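You operate a simulated robot arm through the tools that you are given. There is no shell and no other tool. Be economical: measure what you need, move in short steps, check, and stop when the job is done.

Carry out the task below with a simulated robot arm. There is one attempt and no reset: what you move stays moved.

TASK
Open the upper drawer of the packing bench.
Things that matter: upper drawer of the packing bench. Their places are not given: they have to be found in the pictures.

It is judged by the outcome, as a careful person would: the job done as asked, and still so three seconds after it is handed in. It fails if anything else is knocked over, pushed out of place, dropped, spilled or broken.

THE ROBOT
A 7-joint arm with a two-finger parallel gripper, fixed in place. Base frame: the origin is at the foot of the arm, x ahead of it, y to its left, z up. Lengths are in mm, angles in rad, forces in N, time in s.
With the tool pointing down near the work surface it reaches from about 280 to 680 mm from the base axis. Its first joint turns from -1.152 to 1.152 rad. Payload 1.57 kg.
Tool frame: the origin (TCP) lies between the finger pads and is the grasp point; the fingertips stand 30 mm ahead of it; z points along the fingers, y is the line along which they close. The gripper opens to 110 mm. The fingers are 24 mm wide and 12 mm thick; the gripper's body (48 by 112 mm) begins 78 mm behind the TCP.
Orientation is that of the tool frame in the base frame, as a unit quaternion [w, x, y, z]. With the fingers straight down and closing along the base's y, the tool's x points along the base's -x, its y along +y and its z along -z.

THE INTERFACE
- The arm moves only by the tool send_rows. Its argument "series" is a list that holds one entry, the list of rows, each a list of 6 numbers: the shift along the base's x, y, z in mm, then the turn, a rotation vector about the base's x, y, z in rad. In form: [[[dx, dy, dz, rx, ry, rz], ...]]. A call has 1 to 20 rows; each row is the pose to reach, as a shift and turn from the pose commanded when the call began. "gripper" is the opening, from 0 (shut) to 1 (fully open), set as the call begins (left out, the last holds). A row lasts 0.2 s, in which the tool goes at most 50 mm and 0.15 rad; a call with a longer step from one row to the next is refused whole, and so is a gripper value outside its range. A pose out of reach is approached as far as the arm can. The call stops where the force on the tool passes 40 N (or 10 N more than at its start, if that is more) or the arm is blocked; 0.2 s more then pass. The fingers move at their own pace (about 108 mm/s each) and stop on an object; they squeeze with about 34 N. The grip force told is the motor's: it shows also when the fingers shut on nothing. Time passes only in rows, and 0.2 s behind the last, so rows that repeat a pose let the fingers close. It gives the time, the measured TCP pose, the force on the tool (base axes), the opening and the grip force at its end, in the units of the frame above (readings bear some noise), and new pictures: "views" is both (left out), scene, wrist or none.
- Cameras (640 x 400 px; columns grow to the right, rows downward): "scene" is fixed at [166, -386.9, 1400.5]; the picture's right is [0.84, -0.54, 0.00], its down [-0.33, -0.51, -0.80] and it looks along [0.43, 0.67, -0.60] (base axes); focal length 316 px, centre (320, 200). "wrist" rides on the gripper at [-36, 0, -80] in the tool frame; the picture's right is [0.00, -1.00, 0.00], its down [0.97, 0.00, -0.24] and it looks along [0.24, 0.00, 0.97] (tool axes); focal length 218 px, centre (320, 200).
- point_at(camera, pixels): for up to 12 pixels [column, row] of the newest picture of that camera ("zoom" is the newest enlarged one), the place [x, y, z] in the base frame of the surface seen there, good to about 2 mm, but the place of the scene camera against the robot may be out by one fixed shift of up to 12 mm in any direction. No time passes.
- enlarge(camera, box): a new picture of the part [left, top, right, bottom] of that camera's present view, enlarged. No time passes.
- sign_off(): hands the job in; it is judged then, once.

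Work in short steps. Measure before you move; look again where a grasp or a placing could have gone wrong, and mend it. You have 60 turns and 120 pictures in all, the two below and enlarged ones among them. Open the gripper and draw the arm clear of the work before you hand the job in, unless the task says otherwise; then end with one line.

The tools are called after "Call:" as a command line: name --argument value ..., lists and objects as JSON in quotes. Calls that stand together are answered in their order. send_rows: Moves the arm, as the interface text tells. Its arguments: {"type":"object","properties":{"series":{"type":"array","items":{"type":"array","items":{"type":"array","items":{"type":"number"}}}},"gripper":{"type":"number"},"views":{"type":"string","enum":["both","scene","wrist","none"]}},"required":["series"]} The other tools are called the same way: point_at (camera, pixels) gives the place of the surface under pixels of a picture; enlarge (camera, box) takes an enlarged picture of a part of a camera's view; sign_off () hands the job in.

At the start:

```text
clock: 0.0
eef_pos: [459.1, -122.3, 1050.8]
ee_rot: [0.0, -0.001, 1.0, -0.001]
contact_force: [0.3, -0.1, -0.8]
grip_width: 109.9
gripper_force: 0.1
```

scene: 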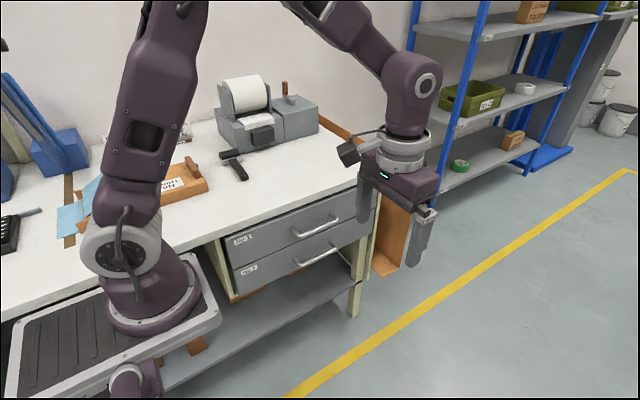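
wrist: 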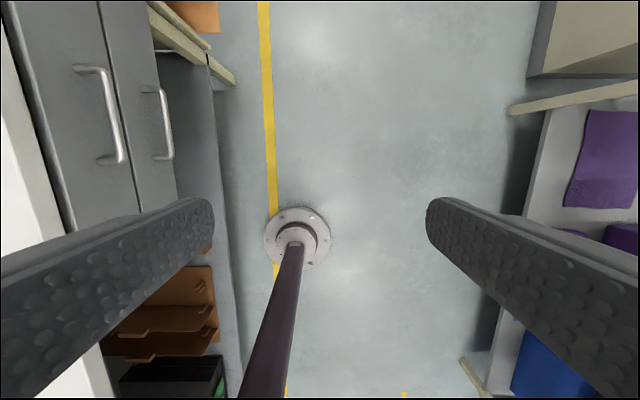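

The drawers sit under the bench top; the upper handle is at about (315,228) in the scene and (110,115) in the wrist view. I measure both.

Call:
enlarge --camera "scene" --box '[210, 170, 402, 290]'

Call:
point_at --camera "wrist" --pixels '[[76, 69], [104, 70], [113, 115], [120, 160], [100, 161], [80, 115], [145, 90], [168, 125], [30, 100], [10, 150]]'

```text
3.33 times, centred on (306, 230) of scene
```

zoom: 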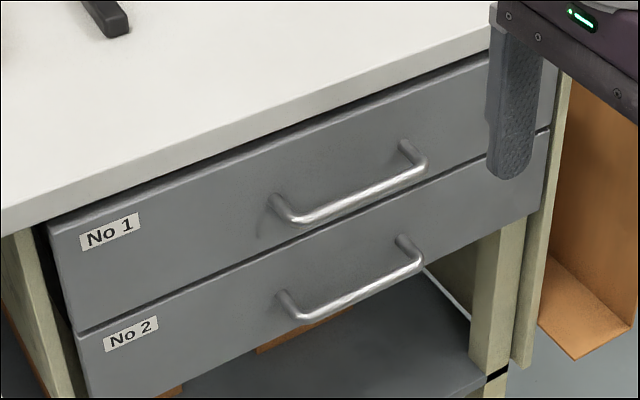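

```text
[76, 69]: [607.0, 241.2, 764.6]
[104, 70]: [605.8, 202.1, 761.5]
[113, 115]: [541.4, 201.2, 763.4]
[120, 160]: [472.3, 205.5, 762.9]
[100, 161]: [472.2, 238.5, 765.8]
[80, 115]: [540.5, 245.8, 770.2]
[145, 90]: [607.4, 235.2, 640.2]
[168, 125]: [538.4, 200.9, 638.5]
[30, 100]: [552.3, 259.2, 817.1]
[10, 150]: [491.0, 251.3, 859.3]
```

Call:
point_at --camera "zoom" --pixels '[[350, 202], [300, 218], [418, 170], [240, 190], [240, 240], [240, 140], [240, 120], [350, 220], [350, 292]]'

Call:
point_at --camera "wrist" --pixels '[[60, 115], [40, 115], [25, 115], [10, 115], [5, 115], [86, 140]]'

```text
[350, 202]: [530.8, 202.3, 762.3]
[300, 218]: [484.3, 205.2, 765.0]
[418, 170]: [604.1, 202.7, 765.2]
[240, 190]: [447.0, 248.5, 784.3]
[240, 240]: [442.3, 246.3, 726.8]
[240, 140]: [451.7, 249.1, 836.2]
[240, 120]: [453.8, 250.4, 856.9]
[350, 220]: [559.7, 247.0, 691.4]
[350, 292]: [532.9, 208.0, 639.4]
```

```text
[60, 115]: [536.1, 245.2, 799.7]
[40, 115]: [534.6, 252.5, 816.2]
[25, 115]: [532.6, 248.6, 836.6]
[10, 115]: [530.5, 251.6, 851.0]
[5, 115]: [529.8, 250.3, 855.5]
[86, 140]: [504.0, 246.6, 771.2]
```

Upper handle bar centre is about (539, 207, 759), front face y≈247. I'll check what stands on the other side (right of wrist view), then begin tilting the tool toward +y.

Call:
point_at --camera "wrist" --pixels '[[515, 110], [550, 130], [580, 160], [600, 50], [535, 80], [530, 360], [465, 365], [295, 225]]'

Call:
send_rows --series '[[[8, 20, -10, 0.145, 0, 0], [16, 40, -20, 0.29, 0, 0], [24, 60, -30, 0.435, 0, 0], [32, 80, -50, 0.58, 0, 0], [40, 100, -70, 0.725, 0, 0], [50, 110, -90, 0.87, 0, 0], [60, 120, -110, 1.015, 0, 0], [70, 130, -130, 1.16, 0, 0], [80, 140, -150, 1.309, 0, 0], [80, 140, -150, 1.309, 0, 0]]]' --gripper 0.4

```text
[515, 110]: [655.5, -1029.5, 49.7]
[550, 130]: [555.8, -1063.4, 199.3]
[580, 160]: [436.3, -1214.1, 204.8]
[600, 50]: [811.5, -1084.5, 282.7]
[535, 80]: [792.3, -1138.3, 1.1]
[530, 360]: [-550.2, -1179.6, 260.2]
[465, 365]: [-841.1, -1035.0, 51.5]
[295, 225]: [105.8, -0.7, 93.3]
```

```text
clock: 2.2
eef_pos: [539.1, 16.2, 900.4]
ee_rot: [0.0, 0.0, 0.792, 0.61]
contact_force: [-0.4, -1.6, 0.1]
grip_width: 43.9
gripper_force: 0.1
```

scene: 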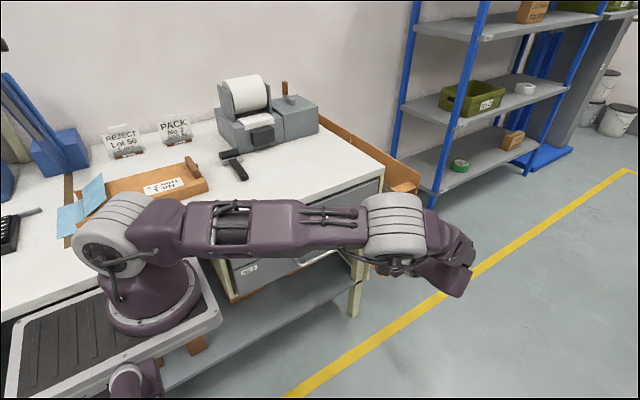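
wrist: 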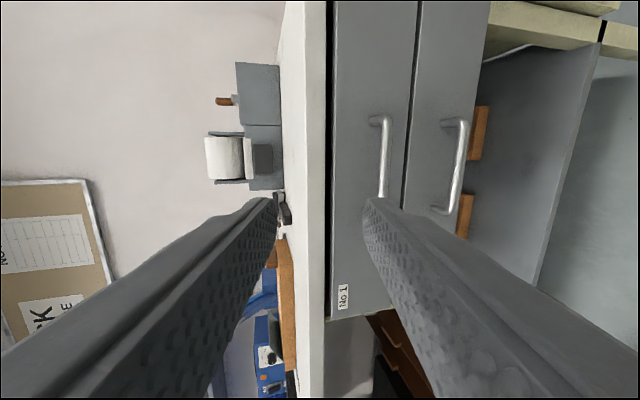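

The pose is reachable. I re-measure the upper handle from this view (383,155), and move to a 100 mm standoff.

Call:
point_at --camera "wrist" --pixels '[[386, 130], [386, 155], [384, 180], [380, 155], [389, 155], [360, 155], [378, 122]]'

Call:
send_rows --series '[[[0, 20, -28, 0, 0, 0], [0, 40, -56, 0, 0, 0], [0, 60, -84, 0, 0, 0], [0, 78, -111, 0, 0, 0], [0, 78, -111, 0, 0, 0]]]'

```text
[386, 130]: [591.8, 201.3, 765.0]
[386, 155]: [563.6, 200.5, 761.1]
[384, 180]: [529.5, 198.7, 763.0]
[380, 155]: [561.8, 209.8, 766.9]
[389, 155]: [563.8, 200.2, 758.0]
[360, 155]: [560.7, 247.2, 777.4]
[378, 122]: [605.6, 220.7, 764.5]
```

```text
clock: 3.4
eef_pos: [538.3, 94.1, 789.5]
ee_rot: [0.0, 0.0, 0.793, 0.609]
contact_force: [-0.4, -0.9, -0.3]
grip_width: 43.9
gripper_force: 0.1
```

scene: 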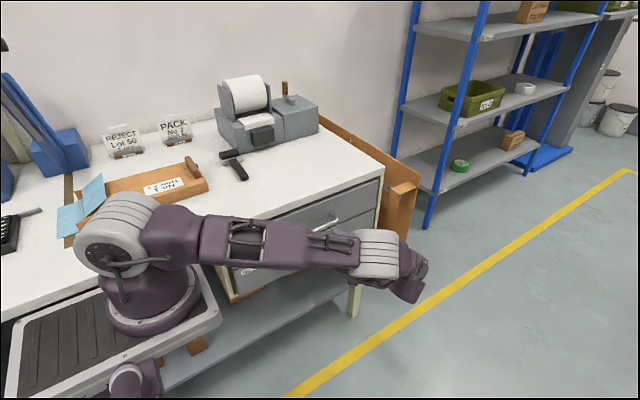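
wrist: 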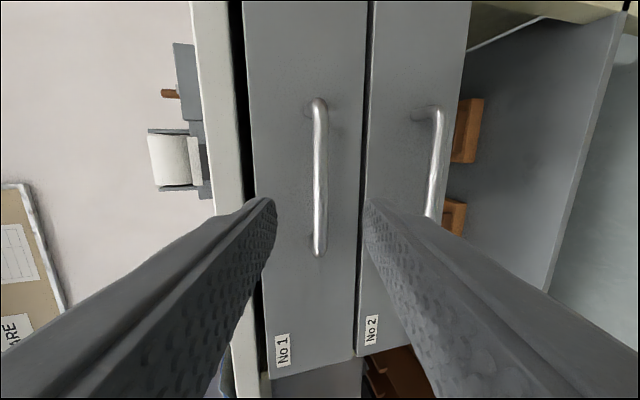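

The bar is centred between the fingers (320,180). I advance 98 mm along the tool axis.

Call:
send_rows --series '[[[0, 30, -8, 0, 0, 0], [0, 60, -16, 0, 0, 0], [0, 80, -21, 0, 0, 0], [0, 97, -26, 0, 0, 0], [0, 97, -26, 0, 0, 0]]]'

```text
clock: 4.6
eef_pos: [539.7, 191.9, 764.5]
ee_rot: [0.001, 0.0, 0.793, 0.609]
contact_force: [-0.3, -0.2, -0.7]
grip_width: 44.0
gripper_force: 0.0
```

scene: 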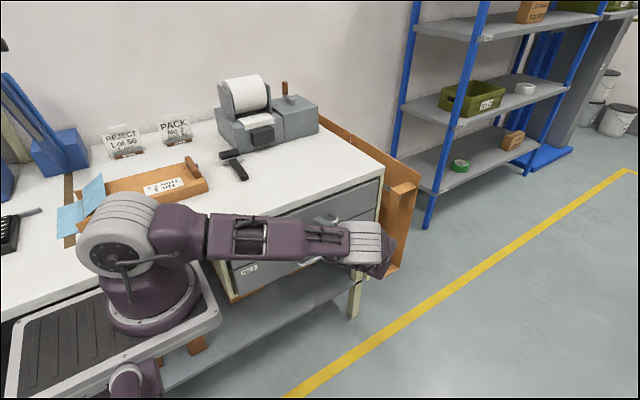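
wrist: 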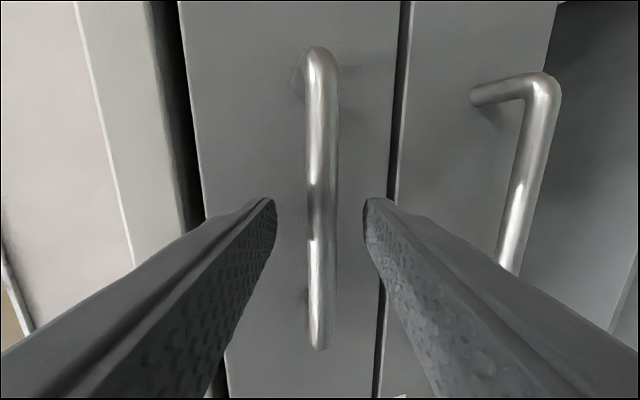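

The fingers straddle the bar with no contact. I close on it.

Call:
send_rows --series '[[[0, 0, 0, 0, 0, 0], [0, 0, 0, 0, 0, 0], [0, 0, 0, 0, 0, 0]]]' --gripper 0 --views "wrist"

```text
clock: 5.4
eef_pos: [540.9, 190.8, 764.0]
ee_rot: [0.0, 0.0, 0.794, 0.608]
contact_force: [0.2, 1.3, -10.7]
grip_width: 13.9
gripper_force: 30.4
```

wrist: 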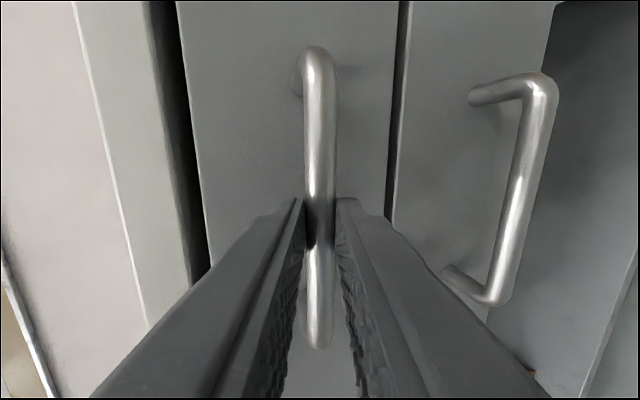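

The bar is held at 13.9 mm opening. I pull gently along -y.

Call:
send_rows --series '[[[0, -8, -1, 0, 0, 0], [0, -16, -1, 0, 0, 0], [0, -24, -1, 0, 0, 0], [0, -32, -1, 0, 0, 0], [0, -40, -1, 0, 0, 0], [0, -50, -1, 0, 0, 0]]]'

```text
clock: 6.8
eef_pos: [540.8, 141.4, 762.4]
ee_rot: [0.001, 0.0, 0.793, 0.609]
contact_force: [-0.4, 1.4, -0.8]
grip_width: 13.8
gripper_force: 29.9
```

scene: 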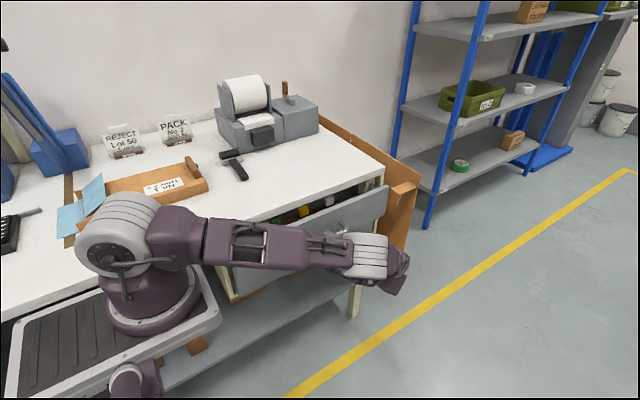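
wrist: 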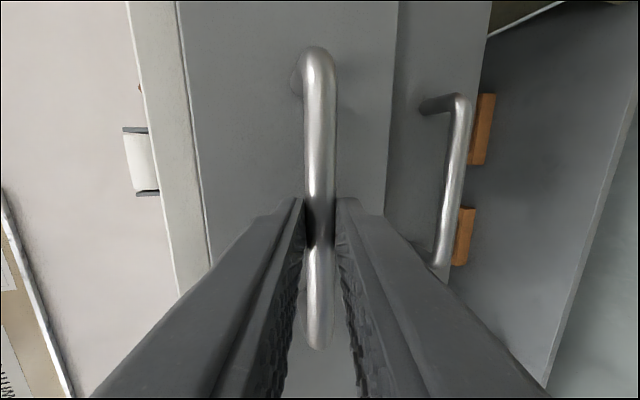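

The drawer slides easily (now 50 mm out). I keep pulling.

Call:
send_rows --series '[[[0, -10, 0, 0, 0, 0], [0, -20, 0, 0, 0, 0], [0, -30, 0, 0, 0, 0], [0, -40, 0, 0, 0, 0], [0, -50, 0, 0, 0, 0], [0, -60, 0, 0, 0, 0], [0, -70, 0, 0, 0, 0], [0, -80, 0, 0, 0, 0], [0, -90, 0, 0, 0, 0], [0, -100, 0, 0, 0, 0]]]'

```text
clock: 9.0
eef_pos: [540.7, 40.8, 763.8]
ee_rot: [0.0, 0.0, 0.793, 0.61]
contact_force: [-3.5, 1.8, 23.0]
grip_width: 13.7
gripper_force: 30.0
```

scene: 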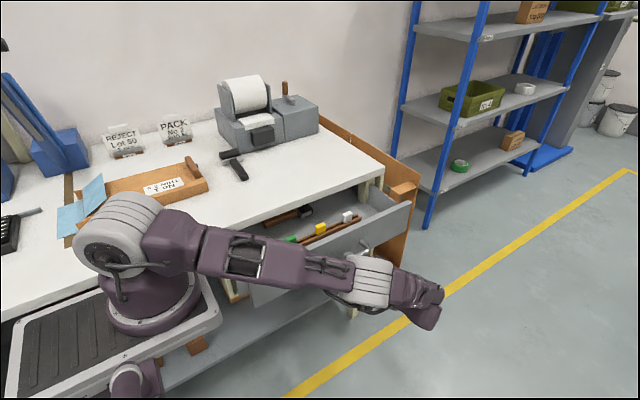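
wrist: 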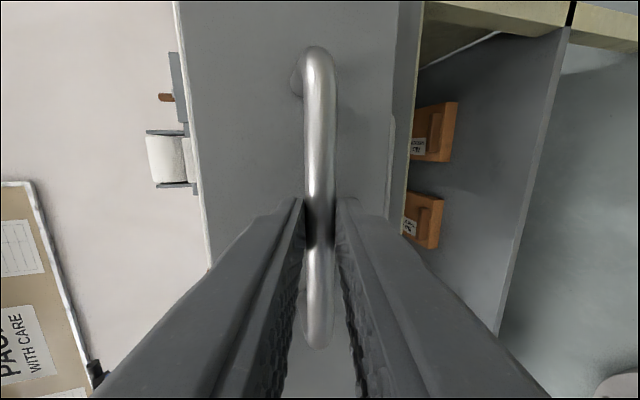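

About 150 mm open; a 23 N upward load suggests a slight height mismatch, so I raise by 1.5 mm and pull further.

Call:
send_rows --series '[[[0, 0, 1.5, 0, 0, 0], [0, -10, 1.5, 0, 0, 0], [0, -20, 1.5, 0, 0, 0], [0, -30, 1.5, 0, 0, 0], [0, -40, 1.5, 0, 0, 0], [0, -50, 1.5, 0, 0, 0]]]'

```text
clock: 10.4
eef_pos: [539.5, -8.6, 763.3]
ee_rot: [0.0, 0.002, 0.793, 0.609]
contact_force: [10.9, 1.5, 10.0]
grip_width: 13.7
gripper_force: 29.6
```

scene: 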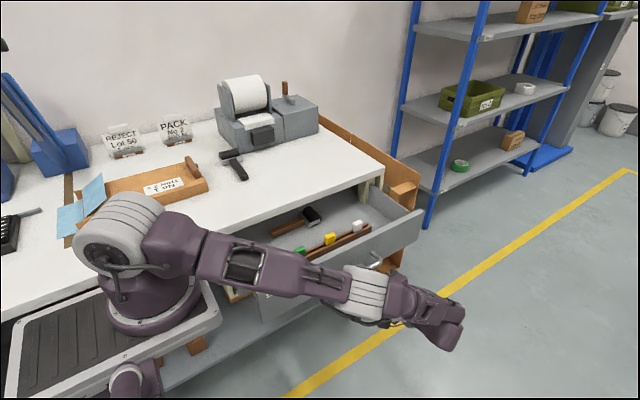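
wrist: 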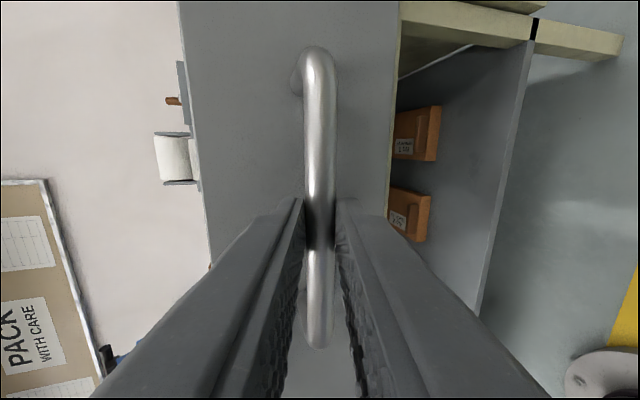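

200 mm open. I check clearance between the forearm and the drawer front's left corner.

Call:
point_at --camera "scene" --pixels '[[260, 245], [290, 260], [320, 270], [275, 310], [310, 303], [325, 245], [340, 255], [410, 215], [230, 215]]'

Call:
enlarge --camera "scene" --box '[210, 180, 434, 320]'

```text
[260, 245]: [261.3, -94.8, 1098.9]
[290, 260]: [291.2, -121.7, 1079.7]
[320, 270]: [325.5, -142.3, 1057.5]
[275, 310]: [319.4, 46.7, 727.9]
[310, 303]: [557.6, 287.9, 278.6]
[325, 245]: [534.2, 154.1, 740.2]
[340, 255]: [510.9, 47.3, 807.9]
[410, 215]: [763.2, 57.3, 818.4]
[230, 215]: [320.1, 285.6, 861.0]
```

```text
2.86 times, centred on (322, 250) of scene
```

zoom: 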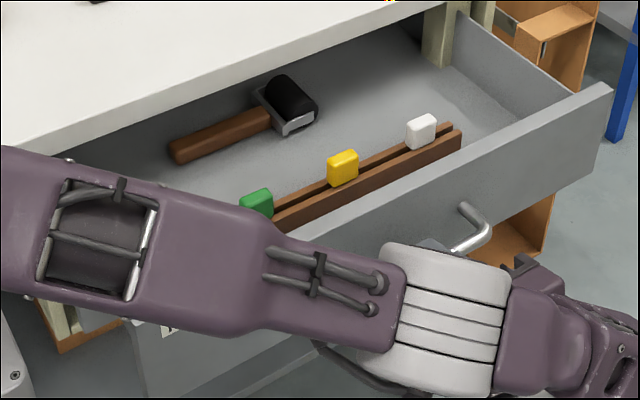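

The forearm is ~250 mm above the drawer, so clear. I pull another 60 mm slowly.

Call:
send_rows --series '[[[0, -8, 0.5, 0, 0, 0], [0, -16, 0.5, 0, 0, 0], [0, -24, 0.5, 0, 0, 0], [0, -32, 0.5, 0, 0, 0], [0, -40, 0.5, 0, 0, 0], [0, -48, 0.5, 0, 0, 0], [0, -56, 0.5, 0, 0, 0], [0, -60, 0.5, 0, 0, 0]]]'

```text
clock: 12.2
eef_pos: [532.6, -57.8, 764.2]
ee_rot: [0.001, 0.003, 0.795, 0.607]
contact_force: [16.3, 0.3, -36.2]
grip_width: 13.7
gripper_force: 30.4
out of reach, approached as far as the arm can: row 4, 5, 6, 7, 8
```

scene: 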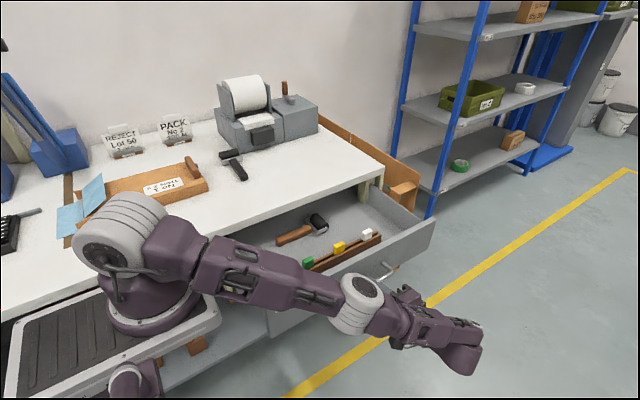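
wrist: 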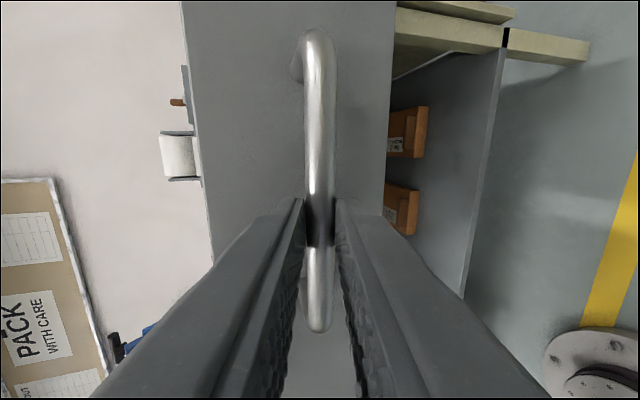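

The drawer is now ~250 mm out and the arm is at its reach limit. I release the bar, easing the command back toward reach.

Call:
send_rows --series '[[[0, 0, 0, 0, 0, 0], [0, 0, 0, 0, 0, 0], [0, 0, 0, 0, 0, 0]]]' --gripper 0.36

```text
clock: 13.0
eef_pos: [530.3, -55.7, 766.5]
ee_rot: [0.0, 0.0, 0.793, 0.609]
contact_force: [0.0, -1.3, -1.5]
grip_width: 39.6
gripper_force: 0.1
```

scene: 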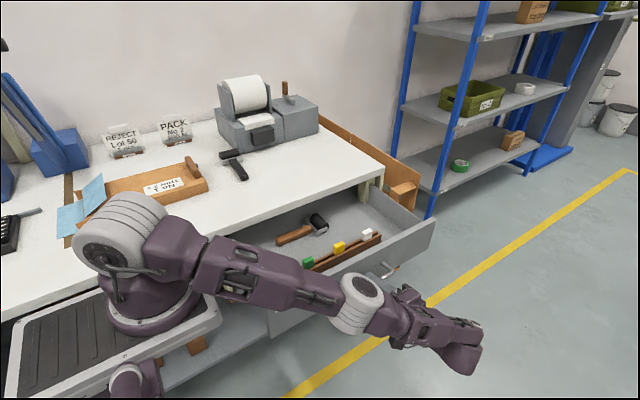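
wrist: 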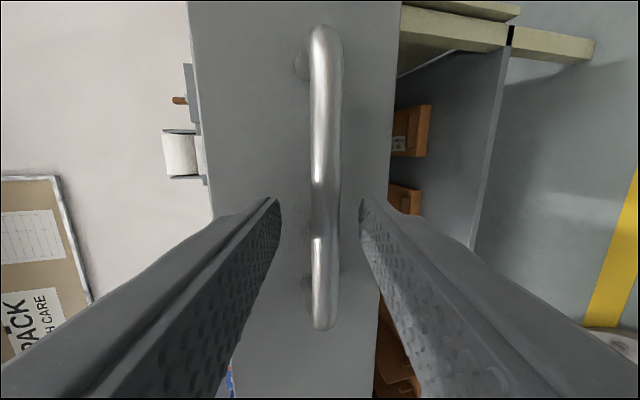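

Released freely. I withdraw along the tool axis, shifting toward -x to remain in reach.

Call:
send_rows --series '[[[-12, -8, 1, 0, 0, 0], [-24, -16, 3, 0, 0, 0], [-40, -26, 6, 0, 0, 0], [-55, -36, 9, 0, 0, 0], [-70, -46, 12, 0, 0, 0]]]'

```text
clock: 14.2
eef_pos: [458.8, -100.2, 779.9]
ee_rot: [0.001, 0.0, 0.793, 0.609]
contact_force: [0.1, -0.3, 0.6]
grip_width: 39.7
gripper_force: 0.0
```

scene: 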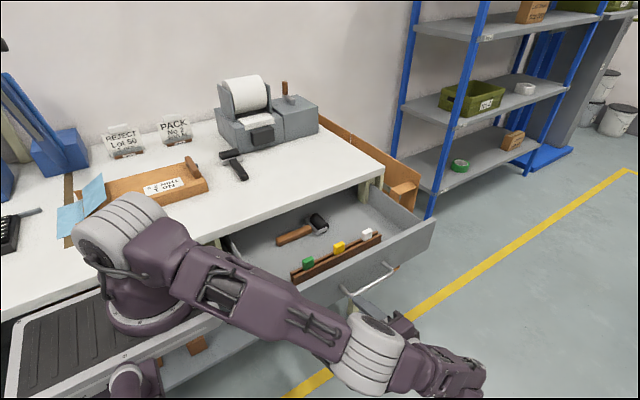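
wrist: 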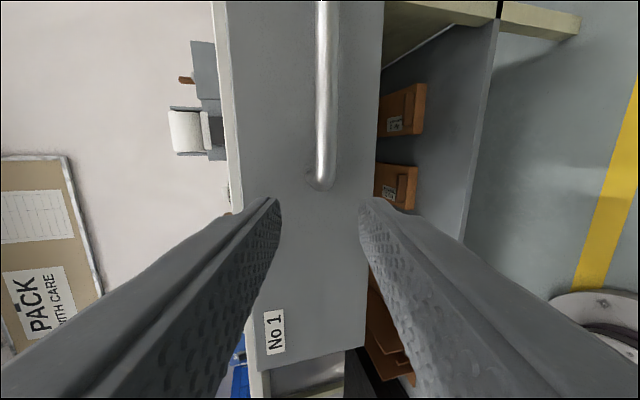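

Clear of the handle; the drawer stayed open. I lift the arm away and turn the tool back down, then fully open.

Call:
send_rows --series '[[[-10, -30, 20, 0, 0, 0], [-20, -50, 50, -0.1, 0, 0], [-20, -50, 90, -0.24, 0, 0], [-20, -50, 130, -0.38, 0, 0], [-20, -50, 170, -0.52, 0, 0], [-20, -50, 200, -0.66, 0, 0], [-20, -50, 230, -0.8, 0, 0], [-20, -50, 250, -0.94, 0, 0], [-20, -50, 260, -1.08, 0, 0], [-20, -50, 270, -1.22, 0, 0], [-20, -50, 270, -1.3, 0, 0]]]' --gripper 0.8

Call:
point_at --camera "scene" --pixels '[[425, 225], [395, 240], [365, 255], [388, 268]]'

```text
clock: 16.6
eef_pos: [439.0, -149.5, 1048.4]
ee_rot: [0.001, 0.001, 1.0, 0.004]
contact_force: [0.2, -0.2, 0.1]
grip_width: 87.9
gripper_force: 0.0
```

scene: 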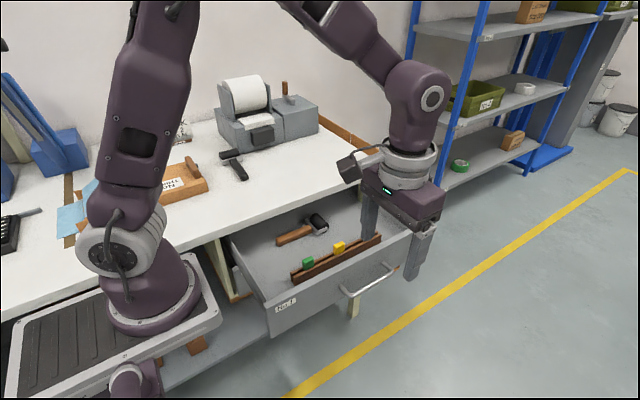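
wrist: 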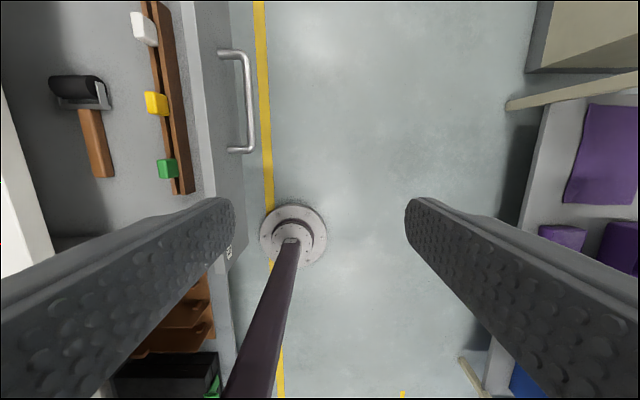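

```text
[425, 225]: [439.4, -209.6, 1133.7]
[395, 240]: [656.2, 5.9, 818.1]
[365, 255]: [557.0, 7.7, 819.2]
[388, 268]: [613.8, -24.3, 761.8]
```

The drawer front stands at y≈6 (about 240 mm open), its contents are intact, and the arm is clear.

Call:
sign_off

```text
The job is handed in.
```

The upper drawer (No 1) is open by about 240 mm, which is as far as the arm could pull it rather than the drawer's own stop. Nothing else was disturbed in the last pictures, and the arm is clear with the gripper open.
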